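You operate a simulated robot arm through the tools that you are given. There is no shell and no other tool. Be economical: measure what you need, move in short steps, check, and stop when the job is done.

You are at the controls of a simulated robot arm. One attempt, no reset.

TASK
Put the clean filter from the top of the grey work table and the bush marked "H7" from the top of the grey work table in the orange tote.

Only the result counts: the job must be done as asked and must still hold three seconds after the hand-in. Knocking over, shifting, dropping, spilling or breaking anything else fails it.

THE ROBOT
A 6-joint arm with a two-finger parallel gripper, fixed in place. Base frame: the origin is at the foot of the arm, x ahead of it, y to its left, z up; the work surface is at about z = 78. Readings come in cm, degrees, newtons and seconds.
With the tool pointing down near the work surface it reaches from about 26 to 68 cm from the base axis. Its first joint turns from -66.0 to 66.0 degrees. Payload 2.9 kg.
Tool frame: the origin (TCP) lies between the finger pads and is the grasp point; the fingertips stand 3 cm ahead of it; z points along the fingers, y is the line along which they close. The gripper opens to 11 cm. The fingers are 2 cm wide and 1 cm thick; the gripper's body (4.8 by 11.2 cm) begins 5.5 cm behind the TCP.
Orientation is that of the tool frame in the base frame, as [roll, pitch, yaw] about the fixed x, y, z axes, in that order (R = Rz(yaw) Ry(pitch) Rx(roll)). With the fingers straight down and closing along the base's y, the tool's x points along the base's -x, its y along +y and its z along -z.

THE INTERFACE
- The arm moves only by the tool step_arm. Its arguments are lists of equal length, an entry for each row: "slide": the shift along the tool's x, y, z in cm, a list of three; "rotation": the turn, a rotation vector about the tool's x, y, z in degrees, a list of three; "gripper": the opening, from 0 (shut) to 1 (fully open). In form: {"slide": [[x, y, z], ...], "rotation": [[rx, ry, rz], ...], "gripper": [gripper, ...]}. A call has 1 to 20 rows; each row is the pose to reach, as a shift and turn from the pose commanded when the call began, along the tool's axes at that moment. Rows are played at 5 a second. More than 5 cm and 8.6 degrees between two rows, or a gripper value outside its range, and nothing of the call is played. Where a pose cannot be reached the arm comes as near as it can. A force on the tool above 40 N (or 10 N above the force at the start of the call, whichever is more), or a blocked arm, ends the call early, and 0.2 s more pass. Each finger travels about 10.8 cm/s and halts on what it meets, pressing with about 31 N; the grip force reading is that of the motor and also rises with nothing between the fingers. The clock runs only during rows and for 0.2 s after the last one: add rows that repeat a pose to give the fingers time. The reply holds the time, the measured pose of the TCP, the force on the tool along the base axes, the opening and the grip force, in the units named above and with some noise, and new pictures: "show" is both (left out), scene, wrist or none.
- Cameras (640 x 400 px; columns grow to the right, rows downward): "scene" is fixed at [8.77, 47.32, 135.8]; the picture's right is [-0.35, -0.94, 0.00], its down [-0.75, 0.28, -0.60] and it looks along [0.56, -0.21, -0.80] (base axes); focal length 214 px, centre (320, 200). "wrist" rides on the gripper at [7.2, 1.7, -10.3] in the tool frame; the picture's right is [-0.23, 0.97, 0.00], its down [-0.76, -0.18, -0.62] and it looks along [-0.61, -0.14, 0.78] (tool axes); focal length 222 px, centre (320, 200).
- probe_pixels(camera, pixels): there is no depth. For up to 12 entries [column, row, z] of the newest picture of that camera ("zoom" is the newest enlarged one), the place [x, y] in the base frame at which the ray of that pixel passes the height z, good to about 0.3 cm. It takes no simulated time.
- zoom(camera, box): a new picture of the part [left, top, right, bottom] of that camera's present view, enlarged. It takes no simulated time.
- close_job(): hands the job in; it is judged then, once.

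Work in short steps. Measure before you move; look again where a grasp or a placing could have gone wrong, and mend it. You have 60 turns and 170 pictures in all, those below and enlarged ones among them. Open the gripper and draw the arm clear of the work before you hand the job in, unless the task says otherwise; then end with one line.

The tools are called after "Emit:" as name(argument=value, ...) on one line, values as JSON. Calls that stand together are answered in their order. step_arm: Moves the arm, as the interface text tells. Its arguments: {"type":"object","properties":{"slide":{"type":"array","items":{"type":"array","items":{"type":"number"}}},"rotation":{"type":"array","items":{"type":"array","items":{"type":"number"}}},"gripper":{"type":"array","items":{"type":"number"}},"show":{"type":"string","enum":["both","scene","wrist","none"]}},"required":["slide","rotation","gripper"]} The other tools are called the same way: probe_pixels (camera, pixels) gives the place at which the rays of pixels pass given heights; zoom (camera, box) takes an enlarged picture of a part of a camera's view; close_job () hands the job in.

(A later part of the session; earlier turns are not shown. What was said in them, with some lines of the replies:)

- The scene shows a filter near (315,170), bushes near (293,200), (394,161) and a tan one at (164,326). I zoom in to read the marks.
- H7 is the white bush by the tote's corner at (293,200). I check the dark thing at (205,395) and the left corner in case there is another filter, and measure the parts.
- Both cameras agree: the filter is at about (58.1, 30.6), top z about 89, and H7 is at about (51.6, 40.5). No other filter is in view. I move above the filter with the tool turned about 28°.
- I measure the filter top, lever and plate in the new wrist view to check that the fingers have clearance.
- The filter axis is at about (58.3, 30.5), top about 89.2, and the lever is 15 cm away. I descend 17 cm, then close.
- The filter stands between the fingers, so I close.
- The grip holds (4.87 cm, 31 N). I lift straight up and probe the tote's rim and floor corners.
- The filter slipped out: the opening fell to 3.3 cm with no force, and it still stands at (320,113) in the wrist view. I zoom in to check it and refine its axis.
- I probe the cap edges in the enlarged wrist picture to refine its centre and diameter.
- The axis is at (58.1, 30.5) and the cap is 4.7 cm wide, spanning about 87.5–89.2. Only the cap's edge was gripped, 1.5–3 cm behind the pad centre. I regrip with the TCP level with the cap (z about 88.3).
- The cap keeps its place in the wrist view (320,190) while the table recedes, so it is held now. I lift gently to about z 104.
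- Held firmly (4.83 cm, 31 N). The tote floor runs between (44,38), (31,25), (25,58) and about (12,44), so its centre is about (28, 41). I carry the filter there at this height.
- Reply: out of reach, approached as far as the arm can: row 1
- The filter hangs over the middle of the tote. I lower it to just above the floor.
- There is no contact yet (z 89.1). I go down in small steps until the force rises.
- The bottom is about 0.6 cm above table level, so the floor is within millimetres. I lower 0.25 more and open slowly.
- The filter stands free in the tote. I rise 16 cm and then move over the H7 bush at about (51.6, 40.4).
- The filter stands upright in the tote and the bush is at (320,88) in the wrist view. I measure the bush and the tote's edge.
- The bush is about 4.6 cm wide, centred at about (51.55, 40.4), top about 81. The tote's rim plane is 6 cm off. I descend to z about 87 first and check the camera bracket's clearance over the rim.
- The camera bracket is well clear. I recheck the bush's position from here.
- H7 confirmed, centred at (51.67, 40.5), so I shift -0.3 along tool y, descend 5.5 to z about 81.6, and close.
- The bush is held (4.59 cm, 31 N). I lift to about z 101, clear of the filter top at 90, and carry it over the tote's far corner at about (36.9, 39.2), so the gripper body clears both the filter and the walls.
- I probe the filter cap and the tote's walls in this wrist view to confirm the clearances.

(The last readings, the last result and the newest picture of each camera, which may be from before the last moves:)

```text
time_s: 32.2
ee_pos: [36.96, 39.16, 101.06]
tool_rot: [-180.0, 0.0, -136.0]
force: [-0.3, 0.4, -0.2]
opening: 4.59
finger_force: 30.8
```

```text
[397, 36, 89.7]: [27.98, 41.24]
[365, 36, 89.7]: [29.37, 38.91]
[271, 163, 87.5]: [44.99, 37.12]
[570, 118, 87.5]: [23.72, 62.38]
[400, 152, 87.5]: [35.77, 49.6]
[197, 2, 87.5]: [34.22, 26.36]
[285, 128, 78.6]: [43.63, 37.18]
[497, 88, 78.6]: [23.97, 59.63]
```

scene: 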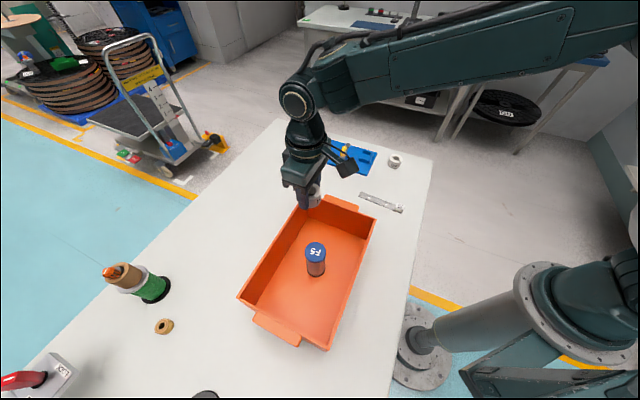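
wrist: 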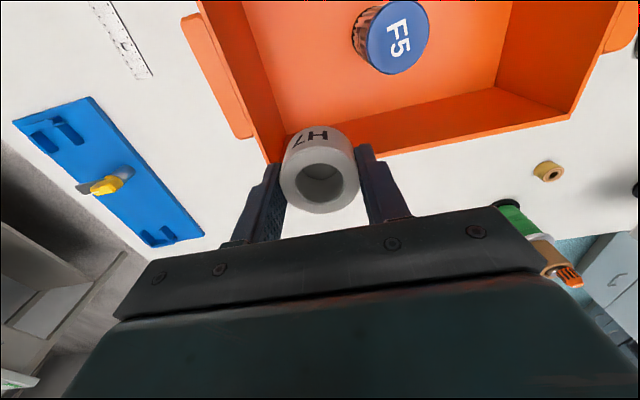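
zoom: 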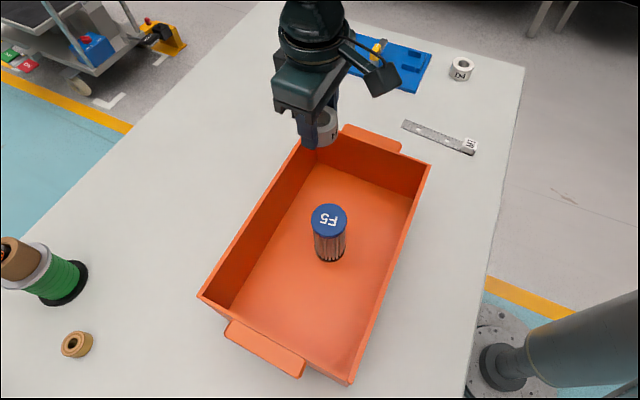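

Clearances are fine: about 1 cm to the rim and 0.8 cm to the filter. I lower to just above the floor.

Emit:
step_arm(slide=[[0, 0, 1], [0, 0, 3], [0, 0, 5.5], [0, 0, 8], [0, 0, 10.5], [0, 0, 13], [0, 0, 15], [0, 0, 16.5], [0, 0, 17.6], [0, 0, 18.3], [0, 0, 18.3]], rotation=[[0, 0, 0], [0, 0, 0], [0, 0, 0], [0, 0, 0], [0, 0, 0], [0, 0, 0], [0, 0, 0], [0, 0, 0], [0, 0, 0], [0, 0, 0], [0, 0, 0]], gripper=[0, 0, 0, 0, 0, 0, 0, 0, 0, 0, 0])

Emit:
step_arm(slide=[[0, 0, 0.15], [0, 0, 0.3], [0, 0, 0.45], [0, 0, 0.45]], rotation=[[0, 0, 0], [0, 0, 0], [0, 0, 0], [0, 0, 0]], gripper=[0, 0, 0, 0])

```text
time_s: 34.6
ee_pos: [36.93, 39.15, 82.74]
tool_rot: [-180.0, 0.0, -135.9]
force: [-0.3, -0.1, -0.5]
opening: 4.56
finger_force: 31.2
```

scene: 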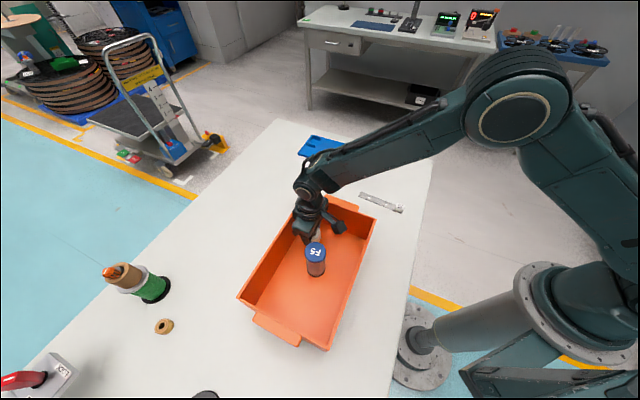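
wrist: 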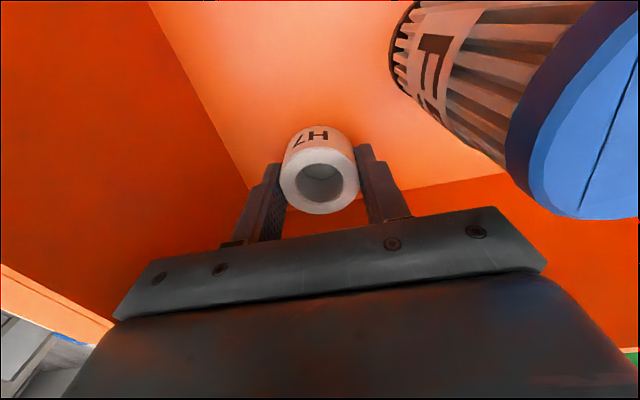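

```text
time_s: 35.6
ee_pos: [36.98, 39.21, 82.3]
tool_rot: [-179.9, 0.0, -136.0]
force: [-0.6, 0.6, -1.4]
opening: 4.57
finger_force: 31.1
```

scene: 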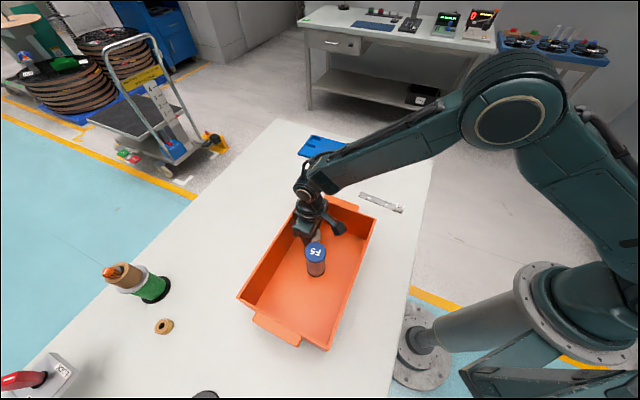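
wrist: 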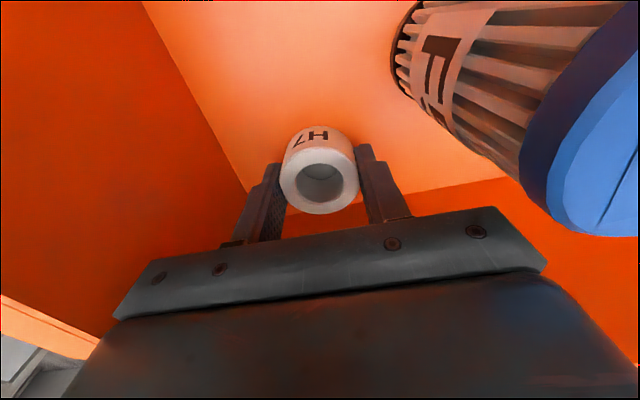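

The bush is millimetres above the floor. I lower 0.25 more and open to 0.58, and zoom in on the label now visible on the filter's side.

Emit:
step_arm(slide=[[0, 0, 0.15], [0, 0, 0.25], [0, 0, 0.25], [0, 0, 0.25], [0, 0, 0.25]], rotation=[[0, 0, 0], [0, 0, 0], [0, 0, 0], [0, 0, 0], [0, 0, 0]], gripper=[0, 0, 0.45, 0.58, 0.58])

Emit:
zoom(camera="wrist", box=[380, 0, 640, 160])

```text
time_s: 36.8
ee_pos: [36.95, 39.12, 81.92]
tool_rot: [-180.0, 0.0, -136.0]
force: [-0.8, -0.4, -0.1]
opening: 6.35
finger_force: 0.0
```

scene: 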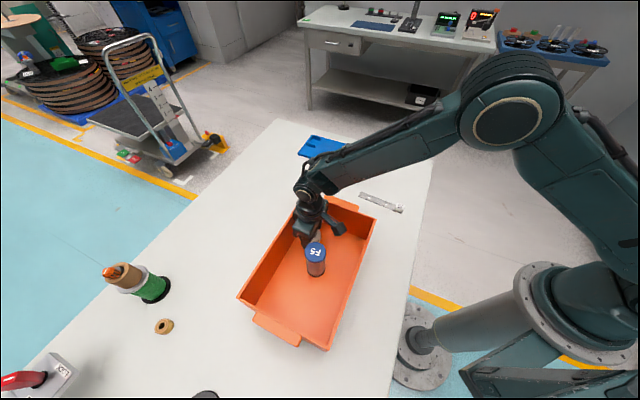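
wrist: 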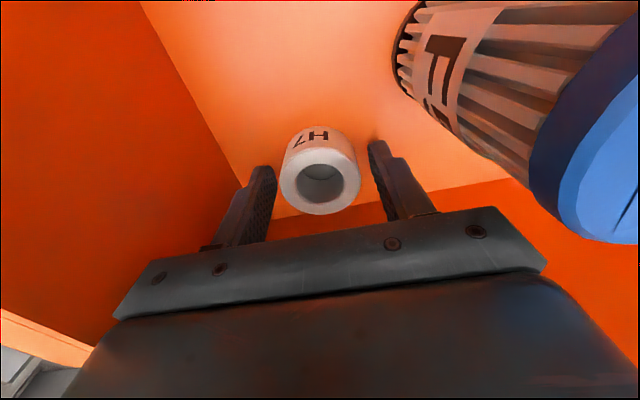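

```text
2.46 times, centred on (510, 80) of wrist
```

zoom: 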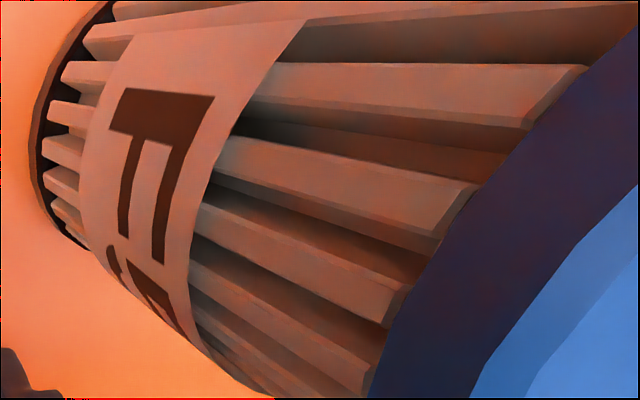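

The side label is just "F5", and the bush stands free. I rise straight up to clear the work and check.

Emit:
step_arm(slide=[[0, 0, -1], [0, 0, -3], [0, 0, -6], [0, 0, -10], [0, 0, -14], [0, 0, -18], [0, 0, -22], [-4, -1, -24], [-8, -2, -24], [-12, -3, -24], [-12, -3, -24]], rotation=[[0, 0, 0], [0, 0, 0], [0, 0, 0], [0, 0, 0], [0, 0, 0], [0, 0, 0], [0, 0, 0], [0, 0, 0], [0, 0, 0], [0, 0, 0], [0, 0, 0]], gripper=[0.58, 0.58, 0.58, 0.58, 0.58, 0.58, 0.8, 1, 1, 1, 1])

Emit:
zoom(camera="scene", box=[230, 120, 440, 360])

```text
time_s: 39.2
ee_pos: [46.98, 44.69, 105.79]
tool_rot: [180.0, -0.1, -136.0]
force: [0.4, 0.1, -0.1]
opening: 11.03
finger_force: 0.0
out of reach, approached as far as the arm can: row 10, 11
```

scene: 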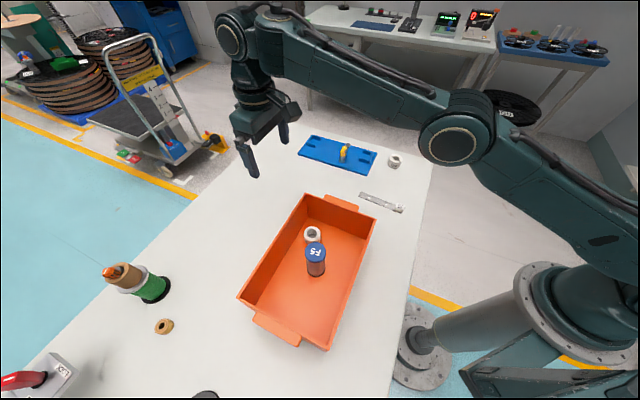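
wrist: 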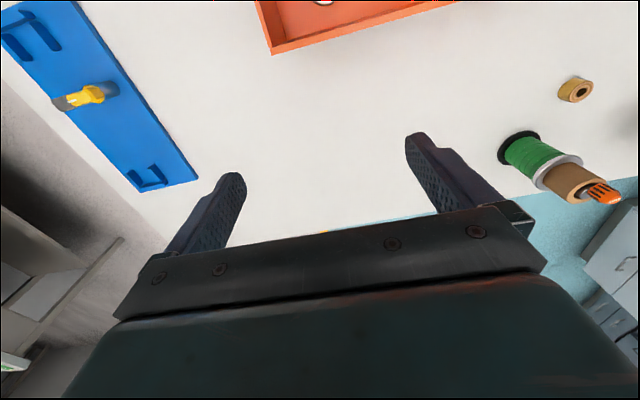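

```text
1.67 times, centred on (335, 240) of scene
```

zoom: 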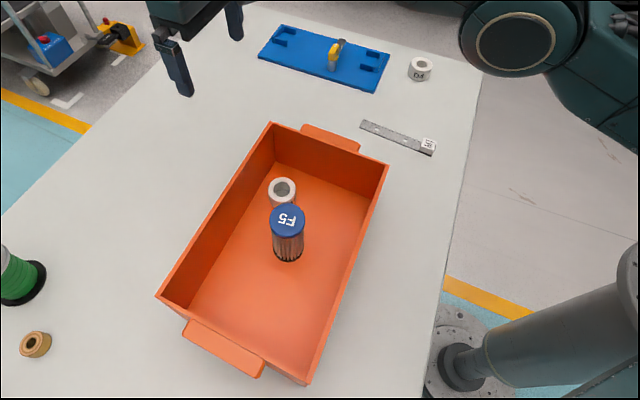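

Both parts stand in the tote, nothing else has moved, and the arm is clear with the gripper open, so I hand in.

Emit:
close_job()

```text
The job is handed in.
```

The filter marked F5, which I took to be the clean one because it was the only filter I could see on the table, and the H7 bush are both standing in the orange tote, and nothing else appears to have moved. The filter slipped out of the first grip but stayed standing in place, and the second grip held.
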